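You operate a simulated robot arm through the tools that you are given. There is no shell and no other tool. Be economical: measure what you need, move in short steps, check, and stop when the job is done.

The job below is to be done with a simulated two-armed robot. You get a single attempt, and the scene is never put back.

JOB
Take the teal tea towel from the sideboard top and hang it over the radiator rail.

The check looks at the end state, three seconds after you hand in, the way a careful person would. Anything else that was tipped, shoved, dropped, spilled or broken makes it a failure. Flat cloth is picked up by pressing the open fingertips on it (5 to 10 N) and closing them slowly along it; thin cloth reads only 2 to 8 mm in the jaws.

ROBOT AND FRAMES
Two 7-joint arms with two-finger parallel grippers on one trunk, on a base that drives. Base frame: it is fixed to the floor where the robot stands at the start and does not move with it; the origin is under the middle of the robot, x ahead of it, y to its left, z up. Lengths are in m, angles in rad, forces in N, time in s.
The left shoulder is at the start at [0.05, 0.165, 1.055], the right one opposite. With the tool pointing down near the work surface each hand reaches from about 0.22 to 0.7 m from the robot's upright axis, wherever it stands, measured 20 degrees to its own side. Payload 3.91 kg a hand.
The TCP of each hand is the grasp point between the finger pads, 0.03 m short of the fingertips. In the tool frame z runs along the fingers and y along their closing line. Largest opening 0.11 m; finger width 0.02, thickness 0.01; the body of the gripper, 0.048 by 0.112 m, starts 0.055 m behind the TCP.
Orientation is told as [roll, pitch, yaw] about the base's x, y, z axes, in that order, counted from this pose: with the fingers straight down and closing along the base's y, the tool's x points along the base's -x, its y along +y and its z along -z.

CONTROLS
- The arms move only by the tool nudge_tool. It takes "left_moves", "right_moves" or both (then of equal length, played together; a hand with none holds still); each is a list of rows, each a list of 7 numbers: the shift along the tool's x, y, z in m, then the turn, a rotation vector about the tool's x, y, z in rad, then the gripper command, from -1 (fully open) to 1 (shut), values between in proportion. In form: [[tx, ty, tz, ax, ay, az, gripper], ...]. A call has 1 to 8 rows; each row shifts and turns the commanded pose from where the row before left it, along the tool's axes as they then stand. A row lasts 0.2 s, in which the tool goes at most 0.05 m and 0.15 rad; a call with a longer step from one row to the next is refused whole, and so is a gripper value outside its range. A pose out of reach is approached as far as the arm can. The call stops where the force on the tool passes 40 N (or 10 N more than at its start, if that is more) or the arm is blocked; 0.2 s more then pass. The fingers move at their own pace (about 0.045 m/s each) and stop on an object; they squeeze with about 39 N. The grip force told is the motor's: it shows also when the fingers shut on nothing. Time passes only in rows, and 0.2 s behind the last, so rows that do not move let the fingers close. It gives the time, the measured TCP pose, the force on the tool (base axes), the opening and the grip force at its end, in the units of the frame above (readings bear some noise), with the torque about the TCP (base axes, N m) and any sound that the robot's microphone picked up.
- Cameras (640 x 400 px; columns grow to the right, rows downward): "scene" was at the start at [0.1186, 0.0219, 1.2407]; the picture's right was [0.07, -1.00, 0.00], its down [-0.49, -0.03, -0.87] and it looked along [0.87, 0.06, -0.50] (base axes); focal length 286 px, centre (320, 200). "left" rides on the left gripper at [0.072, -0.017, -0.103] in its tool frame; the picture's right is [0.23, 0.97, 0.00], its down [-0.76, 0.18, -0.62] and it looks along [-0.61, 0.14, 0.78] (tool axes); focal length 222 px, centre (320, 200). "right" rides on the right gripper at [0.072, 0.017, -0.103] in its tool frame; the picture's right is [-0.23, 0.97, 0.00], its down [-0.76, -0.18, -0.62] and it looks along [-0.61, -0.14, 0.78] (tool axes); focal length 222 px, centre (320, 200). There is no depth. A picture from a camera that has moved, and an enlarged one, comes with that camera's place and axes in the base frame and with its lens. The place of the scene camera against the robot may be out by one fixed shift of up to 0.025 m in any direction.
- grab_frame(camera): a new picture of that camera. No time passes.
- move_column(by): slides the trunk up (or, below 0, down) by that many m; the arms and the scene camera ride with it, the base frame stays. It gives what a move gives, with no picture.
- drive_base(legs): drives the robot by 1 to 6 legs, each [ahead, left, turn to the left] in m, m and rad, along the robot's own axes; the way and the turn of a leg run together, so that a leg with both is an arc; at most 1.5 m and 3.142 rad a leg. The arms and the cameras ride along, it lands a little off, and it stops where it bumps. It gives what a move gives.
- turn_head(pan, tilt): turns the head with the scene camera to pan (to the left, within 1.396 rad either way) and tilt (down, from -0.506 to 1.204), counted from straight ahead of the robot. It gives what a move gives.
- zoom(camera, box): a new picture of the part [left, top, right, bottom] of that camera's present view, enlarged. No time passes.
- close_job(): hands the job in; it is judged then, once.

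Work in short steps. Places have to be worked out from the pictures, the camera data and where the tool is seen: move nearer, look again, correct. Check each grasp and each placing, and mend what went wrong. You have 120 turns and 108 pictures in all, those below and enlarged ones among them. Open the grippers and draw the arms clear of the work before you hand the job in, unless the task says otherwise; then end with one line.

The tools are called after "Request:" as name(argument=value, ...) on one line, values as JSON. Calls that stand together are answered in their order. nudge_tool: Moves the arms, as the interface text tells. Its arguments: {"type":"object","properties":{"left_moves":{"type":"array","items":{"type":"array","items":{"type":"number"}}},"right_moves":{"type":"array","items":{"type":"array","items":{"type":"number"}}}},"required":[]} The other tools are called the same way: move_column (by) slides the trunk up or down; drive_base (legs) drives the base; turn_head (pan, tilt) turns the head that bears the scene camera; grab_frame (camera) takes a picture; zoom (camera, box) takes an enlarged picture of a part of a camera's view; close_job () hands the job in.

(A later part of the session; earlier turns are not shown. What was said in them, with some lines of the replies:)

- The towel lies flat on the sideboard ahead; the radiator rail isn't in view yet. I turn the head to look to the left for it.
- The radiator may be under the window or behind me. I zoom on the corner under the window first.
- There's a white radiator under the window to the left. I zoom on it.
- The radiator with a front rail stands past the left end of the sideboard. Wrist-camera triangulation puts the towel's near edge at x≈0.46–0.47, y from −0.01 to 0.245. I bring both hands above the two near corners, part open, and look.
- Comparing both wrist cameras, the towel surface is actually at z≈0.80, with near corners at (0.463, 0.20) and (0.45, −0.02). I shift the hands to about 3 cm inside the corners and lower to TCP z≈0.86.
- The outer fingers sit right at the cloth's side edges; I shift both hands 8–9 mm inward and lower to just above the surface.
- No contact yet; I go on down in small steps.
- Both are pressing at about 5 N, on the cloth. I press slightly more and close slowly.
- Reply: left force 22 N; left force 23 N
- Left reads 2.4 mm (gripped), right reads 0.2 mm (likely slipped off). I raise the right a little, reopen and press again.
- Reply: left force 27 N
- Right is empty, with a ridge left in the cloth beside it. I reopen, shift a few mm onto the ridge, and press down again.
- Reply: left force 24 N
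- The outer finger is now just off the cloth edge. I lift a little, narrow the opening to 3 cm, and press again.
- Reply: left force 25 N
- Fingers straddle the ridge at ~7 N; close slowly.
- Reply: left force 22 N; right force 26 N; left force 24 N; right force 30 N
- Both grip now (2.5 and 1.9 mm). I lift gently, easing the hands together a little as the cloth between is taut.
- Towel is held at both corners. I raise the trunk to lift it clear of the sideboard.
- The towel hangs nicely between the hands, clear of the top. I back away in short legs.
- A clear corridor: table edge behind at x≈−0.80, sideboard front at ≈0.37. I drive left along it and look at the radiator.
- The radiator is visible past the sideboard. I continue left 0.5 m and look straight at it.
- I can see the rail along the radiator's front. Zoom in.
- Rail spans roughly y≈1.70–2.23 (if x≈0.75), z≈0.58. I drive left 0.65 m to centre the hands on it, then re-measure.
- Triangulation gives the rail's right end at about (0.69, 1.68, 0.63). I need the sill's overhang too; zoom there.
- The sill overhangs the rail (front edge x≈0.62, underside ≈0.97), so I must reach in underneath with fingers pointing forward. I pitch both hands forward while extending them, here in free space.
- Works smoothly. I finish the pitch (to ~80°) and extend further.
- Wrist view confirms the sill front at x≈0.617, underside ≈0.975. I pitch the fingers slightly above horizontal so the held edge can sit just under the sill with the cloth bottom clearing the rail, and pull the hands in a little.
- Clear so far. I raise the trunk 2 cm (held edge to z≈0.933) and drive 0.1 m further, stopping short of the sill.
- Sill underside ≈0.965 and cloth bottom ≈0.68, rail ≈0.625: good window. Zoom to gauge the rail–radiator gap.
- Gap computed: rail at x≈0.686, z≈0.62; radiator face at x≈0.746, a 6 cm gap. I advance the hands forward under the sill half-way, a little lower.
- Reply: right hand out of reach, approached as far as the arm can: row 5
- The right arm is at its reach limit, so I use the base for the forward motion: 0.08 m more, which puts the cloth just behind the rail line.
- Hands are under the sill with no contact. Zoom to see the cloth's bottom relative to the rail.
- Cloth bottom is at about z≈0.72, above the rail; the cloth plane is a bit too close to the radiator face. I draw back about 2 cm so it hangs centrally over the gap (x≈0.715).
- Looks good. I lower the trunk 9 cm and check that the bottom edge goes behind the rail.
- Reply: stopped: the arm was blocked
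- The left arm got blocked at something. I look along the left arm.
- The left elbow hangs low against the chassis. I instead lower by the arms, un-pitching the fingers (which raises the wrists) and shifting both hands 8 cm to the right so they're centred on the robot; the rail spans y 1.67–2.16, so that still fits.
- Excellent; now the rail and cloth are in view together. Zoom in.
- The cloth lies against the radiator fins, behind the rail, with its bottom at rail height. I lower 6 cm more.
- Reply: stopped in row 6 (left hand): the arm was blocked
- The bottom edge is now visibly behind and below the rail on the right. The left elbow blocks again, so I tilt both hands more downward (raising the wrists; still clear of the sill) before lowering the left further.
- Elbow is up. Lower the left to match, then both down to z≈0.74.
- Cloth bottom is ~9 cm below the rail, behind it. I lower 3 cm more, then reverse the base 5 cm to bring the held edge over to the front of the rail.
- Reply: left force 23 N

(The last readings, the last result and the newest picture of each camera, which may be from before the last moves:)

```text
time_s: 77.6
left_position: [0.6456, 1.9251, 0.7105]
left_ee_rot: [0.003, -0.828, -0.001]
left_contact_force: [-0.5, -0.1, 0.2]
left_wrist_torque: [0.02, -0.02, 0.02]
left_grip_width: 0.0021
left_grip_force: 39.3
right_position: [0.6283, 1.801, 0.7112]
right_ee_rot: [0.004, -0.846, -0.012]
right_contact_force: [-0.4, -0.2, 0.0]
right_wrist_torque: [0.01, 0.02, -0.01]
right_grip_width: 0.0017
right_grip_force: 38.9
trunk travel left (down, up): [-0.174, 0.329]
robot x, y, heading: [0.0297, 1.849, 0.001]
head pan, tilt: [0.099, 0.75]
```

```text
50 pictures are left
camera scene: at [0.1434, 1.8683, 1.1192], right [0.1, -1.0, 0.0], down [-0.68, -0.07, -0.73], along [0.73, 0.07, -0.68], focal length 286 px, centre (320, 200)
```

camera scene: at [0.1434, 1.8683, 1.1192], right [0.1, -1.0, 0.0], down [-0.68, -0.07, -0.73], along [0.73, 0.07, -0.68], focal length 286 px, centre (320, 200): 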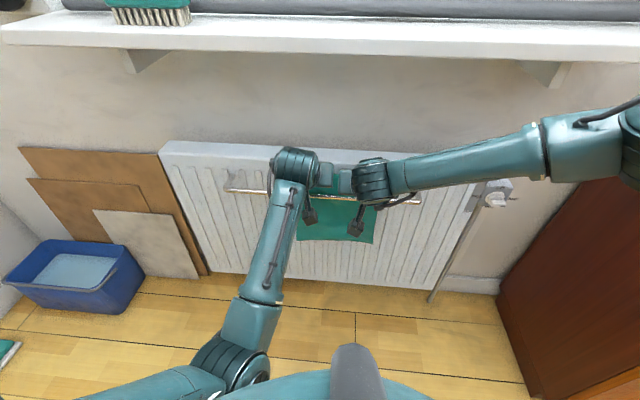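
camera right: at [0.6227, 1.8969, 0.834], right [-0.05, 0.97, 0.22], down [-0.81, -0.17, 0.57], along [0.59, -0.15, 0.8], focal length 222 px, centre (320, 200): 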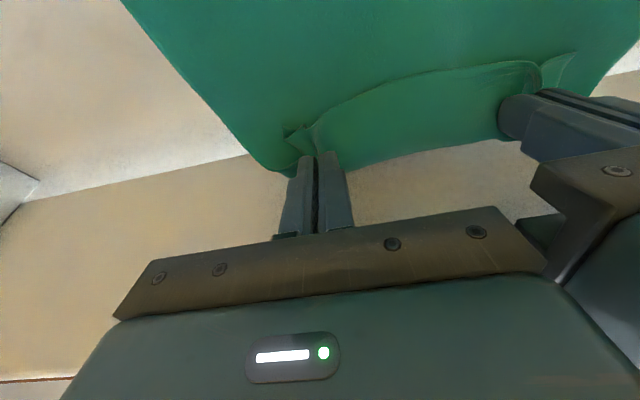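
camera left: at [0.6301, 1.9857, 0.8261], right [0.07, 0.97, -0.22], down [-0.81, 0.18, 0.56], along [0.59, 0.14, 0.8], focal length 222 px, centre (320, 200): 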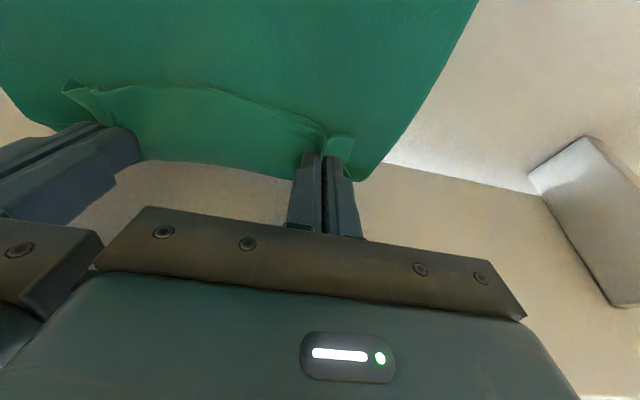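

A brief left fingertip touch on the radiator is relieved. The held edge is now in front of and above the rail; I back 4 cm more and zoom.

Request:
drive_base(legs=[[-0.04, 0, 0]])

Request:
zoom(camera="scene", box=[200, 110, 440, 260])

```text
time_s: 78.5
left_position: [0.6035, 1.9256, 0.7102]
left_ee_rot: [0.005, -0.829, -0.004]
left_contact_force: [-0.2, 0.2, -0.2]
left_wrist_torque: [0.01, 0.0, 0.01]
left_grip_width: 0.0023
left_grip_force: 39.5
right_position: [0.5884, 1.8015, 0.7106]
right_ee_rot: [0.004, -0.844, -0.012]
right_contact_force: [-0.2, -0.1, 0.3]
right_wrist_torque: [0.0, 0.0, 0.0]
right_grip_width: 0.0018
right_grip_force: 39.5
trunk travel left (down, up): [-0.174, 0.329]
robot x, y, heading: [-0.0062, 1.846, -0.006]
head pan, tilt: [0.099, 0.75]
```

```text
2.67 times, centred on (320, 185) of scene
camera zoom: at [0.1035, 1.8684, 1.1192], right [0.1, -1.0, 0.0], down [-0.68, -0.06, -0.73], along [0.73, 0.07, -0.68], focal length 764 px, centre (320, 240)
```

zoom: 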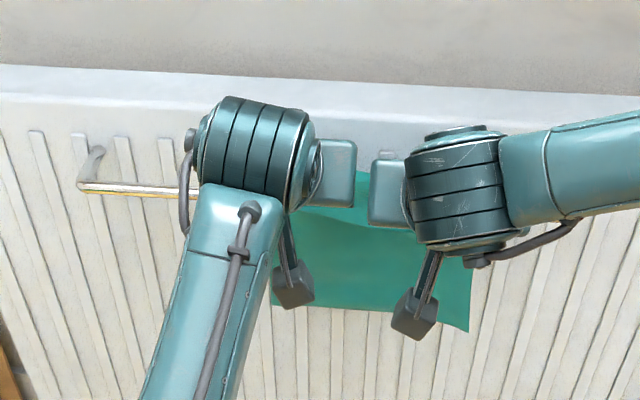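

The cloth passes over the rail with its tail behind. Now I lower the held edge down in front, tilting the hands more upright.

Request:
nudge_tool(left_moves=[[0.0111, 0, 0.01, 0, 0.1, 0, 1], [0.01, 0, 0.0111, 0, 0.1, 0, 1], [0.0089, 0, 0.0121, 0, 0.1, 0, 1], [0.0077, 0, 0.0129, 0, 0.1, 0, 1], [0.0063, 0, 0.0136, 0, 0, 0, 1], [0.0063, 0, 0.0136, 0, 0, 0, 1], [0, 0, 0, 0, 0, 0, 1]], right_moves=[[0.0111, 0, 0.01, 0, 0.1, 0, 1], [0.01, 0, 0.0111, 0, 0.1, 0, 1], [0.0089, 0, 0.0121, 0, 0.1, 0, 1], [0.0077, 0, 0.0129, 0, 0.1, 0, 1], [0.0063, 0, 0.0136, 0, 0, 0, 1], [0.0063, 0, 0.0136, 0, 0, 0, 1], [0, 0, 0, 0, 0, 0, 1]])

Request:
grab_frame(camera="scene")

Request:
grab_frame(camera="right")

Request:
grab_frame(camera="left")

```text
time_s: 80.1
left_position: [0.6045, 1.9259, 0.6221]
left_ee_rot: [0.001, -0.429, -0.002]
left_contact_force: [-0.5, 0.3, -0.2]
left_wrist_torque: [0.0, 0.0, 0.0]
left_grip_width: 0.0024
left_grip_force: 39.1
right_position: [0.5893, 1.8009, 0.6197]
right_ee_rot: [0.002, -0.444, -0.012]
right_contact_force: [0.2, 0.5, 0.2]
right_wrist_torque: [0.02, -0.03, 0.0]
right_grip_width: 0.0018
right_grip_force: 38.8
trunk travel left (down, up): [-0.174, 0.329]
robot x, y, heading: [-0.0076, 1.8456, -0.004]
head pan, tilt: [0.099, 0.75]
```

```text
48 pictures are left
camera scene: at [0.1036, 1.8684, 1.1192], right [0.1, -1.0, 0.0], down [-0.68, -0.06, -0.73], along [0.73, 0.07, -0.68], focal length 286 px, centre (320, 200)
```

scene: 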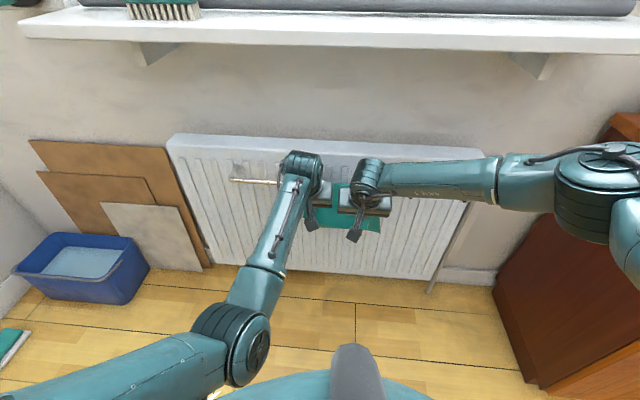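

```text
47 pictures are left
camera right: at [0.4804, 1.8196, 0.6823], right [0.22, 0.97, 0.1], down [0.42, -0.18, 0.89], along [0.88, -0.15, -0.44], focal length 222 px, centre (320, 200)
```

right: 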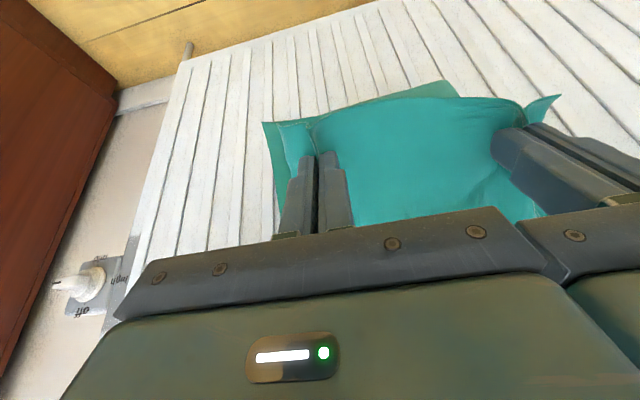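

```text
46 pictures are left
camera left: at [0.4954, 1.9083, 0.6839], right [-0.21, 0.97, -0.09], down [0.43, 0.18, 0.88], along [0.88, 0.14, -0.46], focal length 222 px, centre (320, 200)
```

left: 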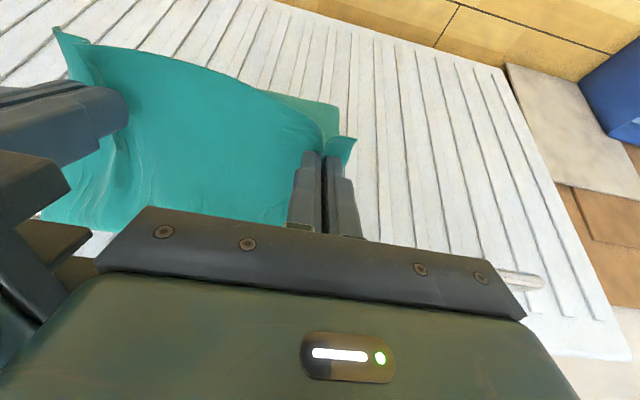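

The towel is over the rail: front ~10 cm, tail ~20 cm behind. I pull the front down ~9 cm for a balanced drape.

Request:
nudge_tool(left_moves=[[0.0063, 0, 0.0136, 0, 0.1, 0, 1], [0.0049, 0, 0.0142, 0, 0.1, 0, 1], [0.0035, 0, 0.0146, 0, 0.1, 0, 1], [0.002, 0, 0.0149, 0, 0, 0, 1], [0.002, 0, 0.0149, 0, 0, 0, 1], [0, 0, 0, 0, 0, 0, 1]], right_moves=[[0.0063, 0, 0.0136, 0, 0.1, 0, 1], [0.0049, 0, 0.0142, 0, 0.1, 0, 1], [0.0035, 0, 0.0146, 0, 0.1, 0, 1], [0.002, 0, 0.0149, 0, 0, 0, 1], [0.002, 0, 0.0149, 0, 0, 0, 1], [0, 0, 0, 0, 0, 0, 1]])

Request:
grab_frame(camera="right")

Request:
grab_frame(camera="left")

Request:
zoom(camera="scene", box=[200, 110, 440, 260])

```text
time_s: 81.5
left_position: [0.6047, 1.9244, 0.5445]
left_ee_rot: [0.001, -0.129, -0.001]
left_contact_force: [-0.3, -0.1, 0.8]
left_wrist_torque: [0.01, -0.01, 0.0]
left_grip_width: 0.0021
left_grip_force: 39.1
right_position: [0.5905, 1.8025, 0.5447]
right_ee_rot: [0.002, -0.145, -0.01]
right_contact_force: [-0.4, 0.4, 0.8]
right_wrist_torque: [-0.02, 0.02, -0.01]
right_grip_width: 0.0019
right_grip_force: 38.1
trunk travel left (down, up): [-0.174, 0.329]
robot x, y, heading: [-0.0072, 1.8478, -0.004]
head pan, tilt: [0.099, 0.75]
```

```text
45 pictures are left
camera right: at [0.5042, 1.8206, 0.6369], right [0.23, 0.97, 0.03], down [0.66, -0.19, 0.73], along [0.71, -0.15, -0.69], focal length 222 px, centre (320, 200)
```

right: 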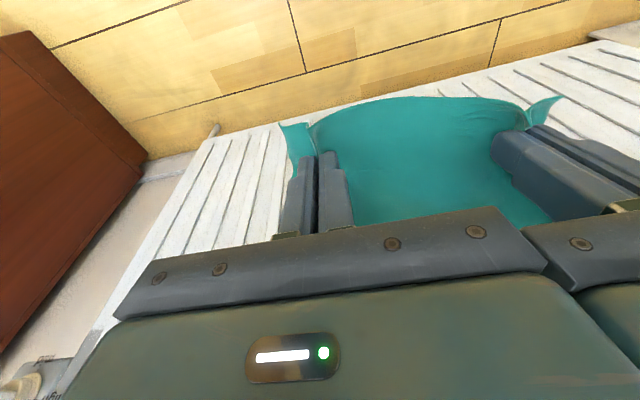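

```text
44 pictures are left
camera left: at [0.5185, 1.9083, 0.637], right [-0.22, 0.97, -0.03], down [0.68, 0.18, 0.72], along [0.7, 0.14, -0.7], focal length 222 px, centre (320, 200)
```

left: 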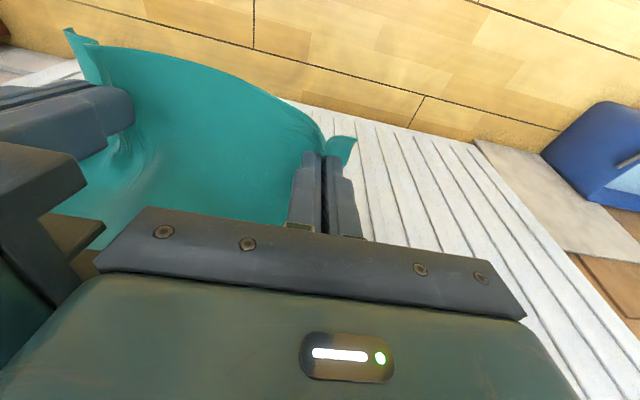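

```text
2.67 times, centred on (320, 185) of scene
camera zoom: at [0.1036, 1.8684, 1.1192], right [0.1, -1.0, 0.0], down [-0.68, -0.06, -0.73], along [0.73, 0.07, -0.68], focal length 764 px, centre (320, 240)
```

zoom: 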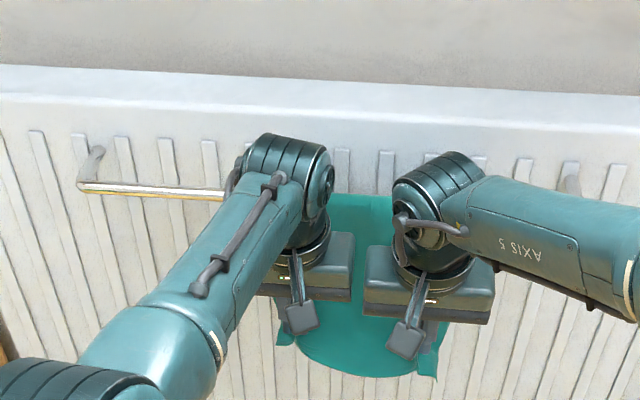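

Balanced drape: ~15 cm in front, the rest behind. I release by opening partly.

Request:
nudge_tool(left_moves=[[0, 0, 0, 0, 0, 0, 0.8], [0, 0, 0, 0, 0, 0, 0.5], [0, 0, 0, 0, 0, 0, 0.3], [0, 0, 0, 0, 0, 0, 0.3], [0, 0, 0, 0, 0, 0, 0.3]], right_moves=[[0, 0, 0, 0, 0, 0, 0.8], [0, 0, 0, 0, 0, 0, 0.5], [0, 0, 0, 0, 0, 0, 0.3], [0, 0, 0, 0, 0, 0, 0.3], [0, 0, 0, 0, 0, 0, 0.3]])

Request:
grab_frame(camera="right")

Request:
grab_frame(camera="left")

```text
time_s: 82.7
left_position: [0.6036, 1.9244, 0.5459]
left_ee_rot: [0.001, -0.129, -0.001]
left_contact_force: [0.0, 0.3, 0.2]
left_wrist_torque: [0.0, 0.03, 0.0]
left_grip_width: 0.0385
left_grip_force: 0.0
right_position: [0.5903, 1.8024, 0.5461]
right_ee_rot: [0.002, -0.143, -0.011]
right_contact_force: [-0.4, 0.3, 0.7]
right_wrist_torque: [0.03, -0.04, -0.02]
right_grip_width: 0.0383
right_grip_force: 0.0
trunk travel left (down, up): [-0.174, 0.329]
robot x, y, heading: [-0.0036, 1.847, -0.004]
head pan, tilt: [0.099, 0.75]
```

```text
42 pictures are left
camera right: at [0.5043, 1.8203, 0.6373], right [0.24, 0.97, 0.03], down [0.66, -0.19, 0.73], along [0.71, -0.15, -0.69], focal length 222 px, centre (320, 200)
```

right: 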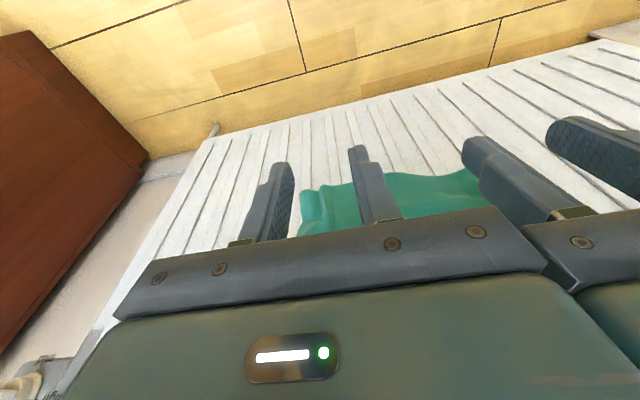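

```text
41 pictures are left
camera left: at [0.5184, 1.9082, 0.6371], right [-0.22, 0.97, -0.03], down [0.68, 0.18, 0.72], along [0.7, 0.14, -0.7], focal length 222 px, centre (320, 200)
```

left: 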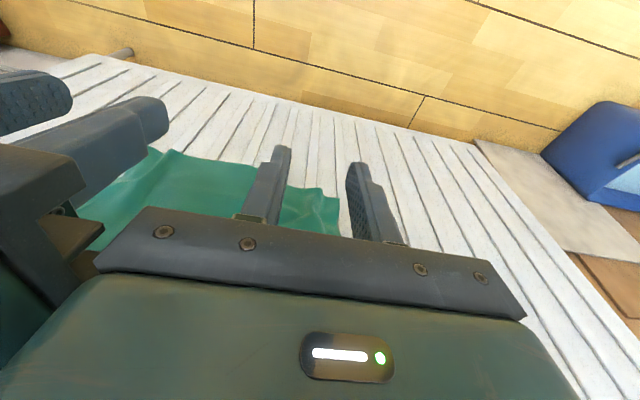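

Released; the towel swung clear against the rail. I back the robot away and look.

Request:
drive_base(legs=[[-0.1, 0, 0], [-0.2, 0, 0]])

Request:
turn_head(pan=0.0, tilt=0.55)

Request:
grab_frame(camera="scene")

Request:
grab_frame(camera="right")

```text
time_s: 85.0
left_position: [0.3012, 1.9272, 0.5446]
left_ee_rot: [0.001, -0.128, 0.001]
left_contact_force: [-0.5, 0.2, 0.0]
left_wrist_torque: [0.01, -0.03, -0.04]
left_grip_width: 0.0387
left_grip_force: 0.0
right_position: [0.2885, 1.8057, 0.5455]
right_ee_rot: [0.001, -0.144, -0.008]
right_contact_force: [0.5, 0.0, -0.9]
right_wrist_torque: [0.0, 0.03, 0.03]
right_grip_width: 0.0385
right_grip_force: 0.1
trunk travel left (down, up): [-0.174, 0.329]
robot x, y, heading: [-0.3038, 1.8485, 0.001]
head pan, tilt: [0.099, 0.75]
```

```text
time_s: 85.8
left_position: [0.3016, 1.9276, 0.5446]
left_ee_rot: [0.002, -0.13, 0.001]
left_contact_force: [-0.4, -0.1, -0.6]
left_wrist_torque: [0.01, 0.0, 0.01]
left_grip_width: 0.0385
left_grip_force: 0.0
right_position: [0.288, 1.8059, 0.5452]
right_ee_rot: [0.003, -0.145, -0.007]
right_contact_force: [0.5, 0.1, 0.3]
right_wrist_torque: [-0.01, 0.0, -0.01]
right_grip_width: 0.0384
right_grip_force: 0.0
trunk travel left (down, up): [-0.174, 0.329]
robot x, y, heading: [-0.3055, 1.8461, 0.001]
head pan, tilt: [0.0, 0.55]
```

```text
40 pictures are left
camera scene: at [-0.1908, 1.8616, 1.1365], right [0.0, -1.0, 0.0], down [-0.52, 0.0, -0.85], along [0.85, 0.0, -0.52], focal length 286 px, centre (320, 200)
```

scene: 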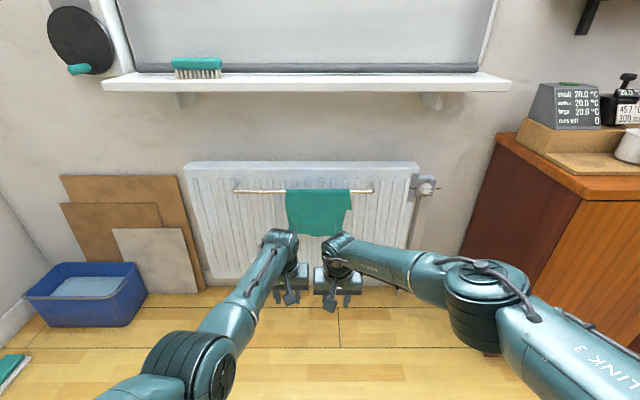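

```text
39 pictures are left
camera right: at [0.2027, 1.8233, 0.6372], right [0.23, 0.97, 0.03], down [0.66, -0.18, 0.73], along [0.71, -0.15, -0.69], focal length 222 px, centre (320, 200)
```

right: 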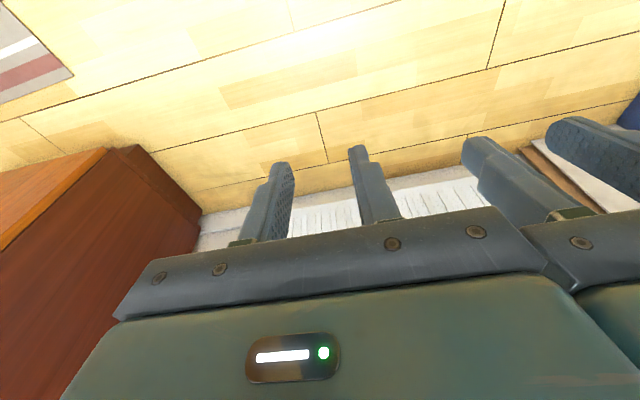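

Towel hangs over the rail and seems stable. I open the grippers and zoom for a last check.

Request:
nudge_tool(left_moves=[[0, 0.02, 0, 0, 0, 0, 0.3], [0, 0.02, 0, 0, 0, 0, -1], [0, 0, 0, 0, 0, 0, -1], [0, 0, 0, 0, 0, 0, -1], [0, 0, 0, 0, 0, 0, -1], [0, 0, 0, 0, 0, 0, -1]], right_moves=[[0, -0.02, 0, 0, 0, 0, 0.3], [0, -0.02, 0, 0, 0, 0, -1], [0, 0, 0, 0, 0, 0, -1], [0, 0, 0, 0, 0, 0, -1], [0, 0, 0, 0, 0, 0, -1], [0, 0, 0, 0, 0, 0, -1]])

Request:
zoom(camera="scene", box=[220, 150, 400, 262])

```text
time_s: 87.2
left_position: [0.3032, 1.9682, 0.5447]
left_ee_rot: [0.003, -0.129, 0.002]
left_contact_force: [0.5, 0.3, 0.0]
left_wrist_torque: [0.02, -0.01, -0.02]
left_grip_width: 0.11
left_grip_force: 0.1
right_position: [0.2876, 1.766, 0.5453]
right_ee_rot: [0.003, -0.145, -0.006]
right_contact_force: [-1.0, 0.6, -0.1]
right_wrist_torque: [-0.01, 0.01, 0.01]
right_grip_width: 0.1098
right_grip_force: 0.0
trunk travel left (down, up): [-0.174, 0.329]
robot x, y, heading: [-0.309, 1.8475, -0.002]
head pan, tilt: [0.0, 0.55]
```

```text
3.56 times, centred on (310, 206) of scene
camera zoom: at [-0.1908, 1.8616, 1.1366], right [0.0, -1.0, 0.0], down [-0.52, 0.0, -0.85], along [0.85, 0.0, -0.52], focal length 1019 px, centre (356, 179)
```

zoom: 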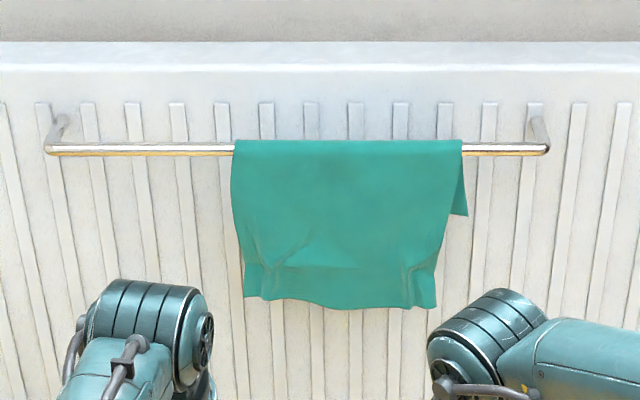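

The towel hangs evenly over the rail and has not moved between pictures. Hands are open and clear, so I hand in.

Request:
close_job()

```text
The job is handed in.
```

The teal tea towel hangs over the radiator rail, its tail behind the rail and the rest in front. It stayed still after release. Both grippers are open and drawn clear. The left fingertips pressed briefly on the radiator (about 23 N) while I lowered the towel, and the left elbow was blocked twice, most likely by the robot's own chassis. I saw nothing else moved or knocked over.
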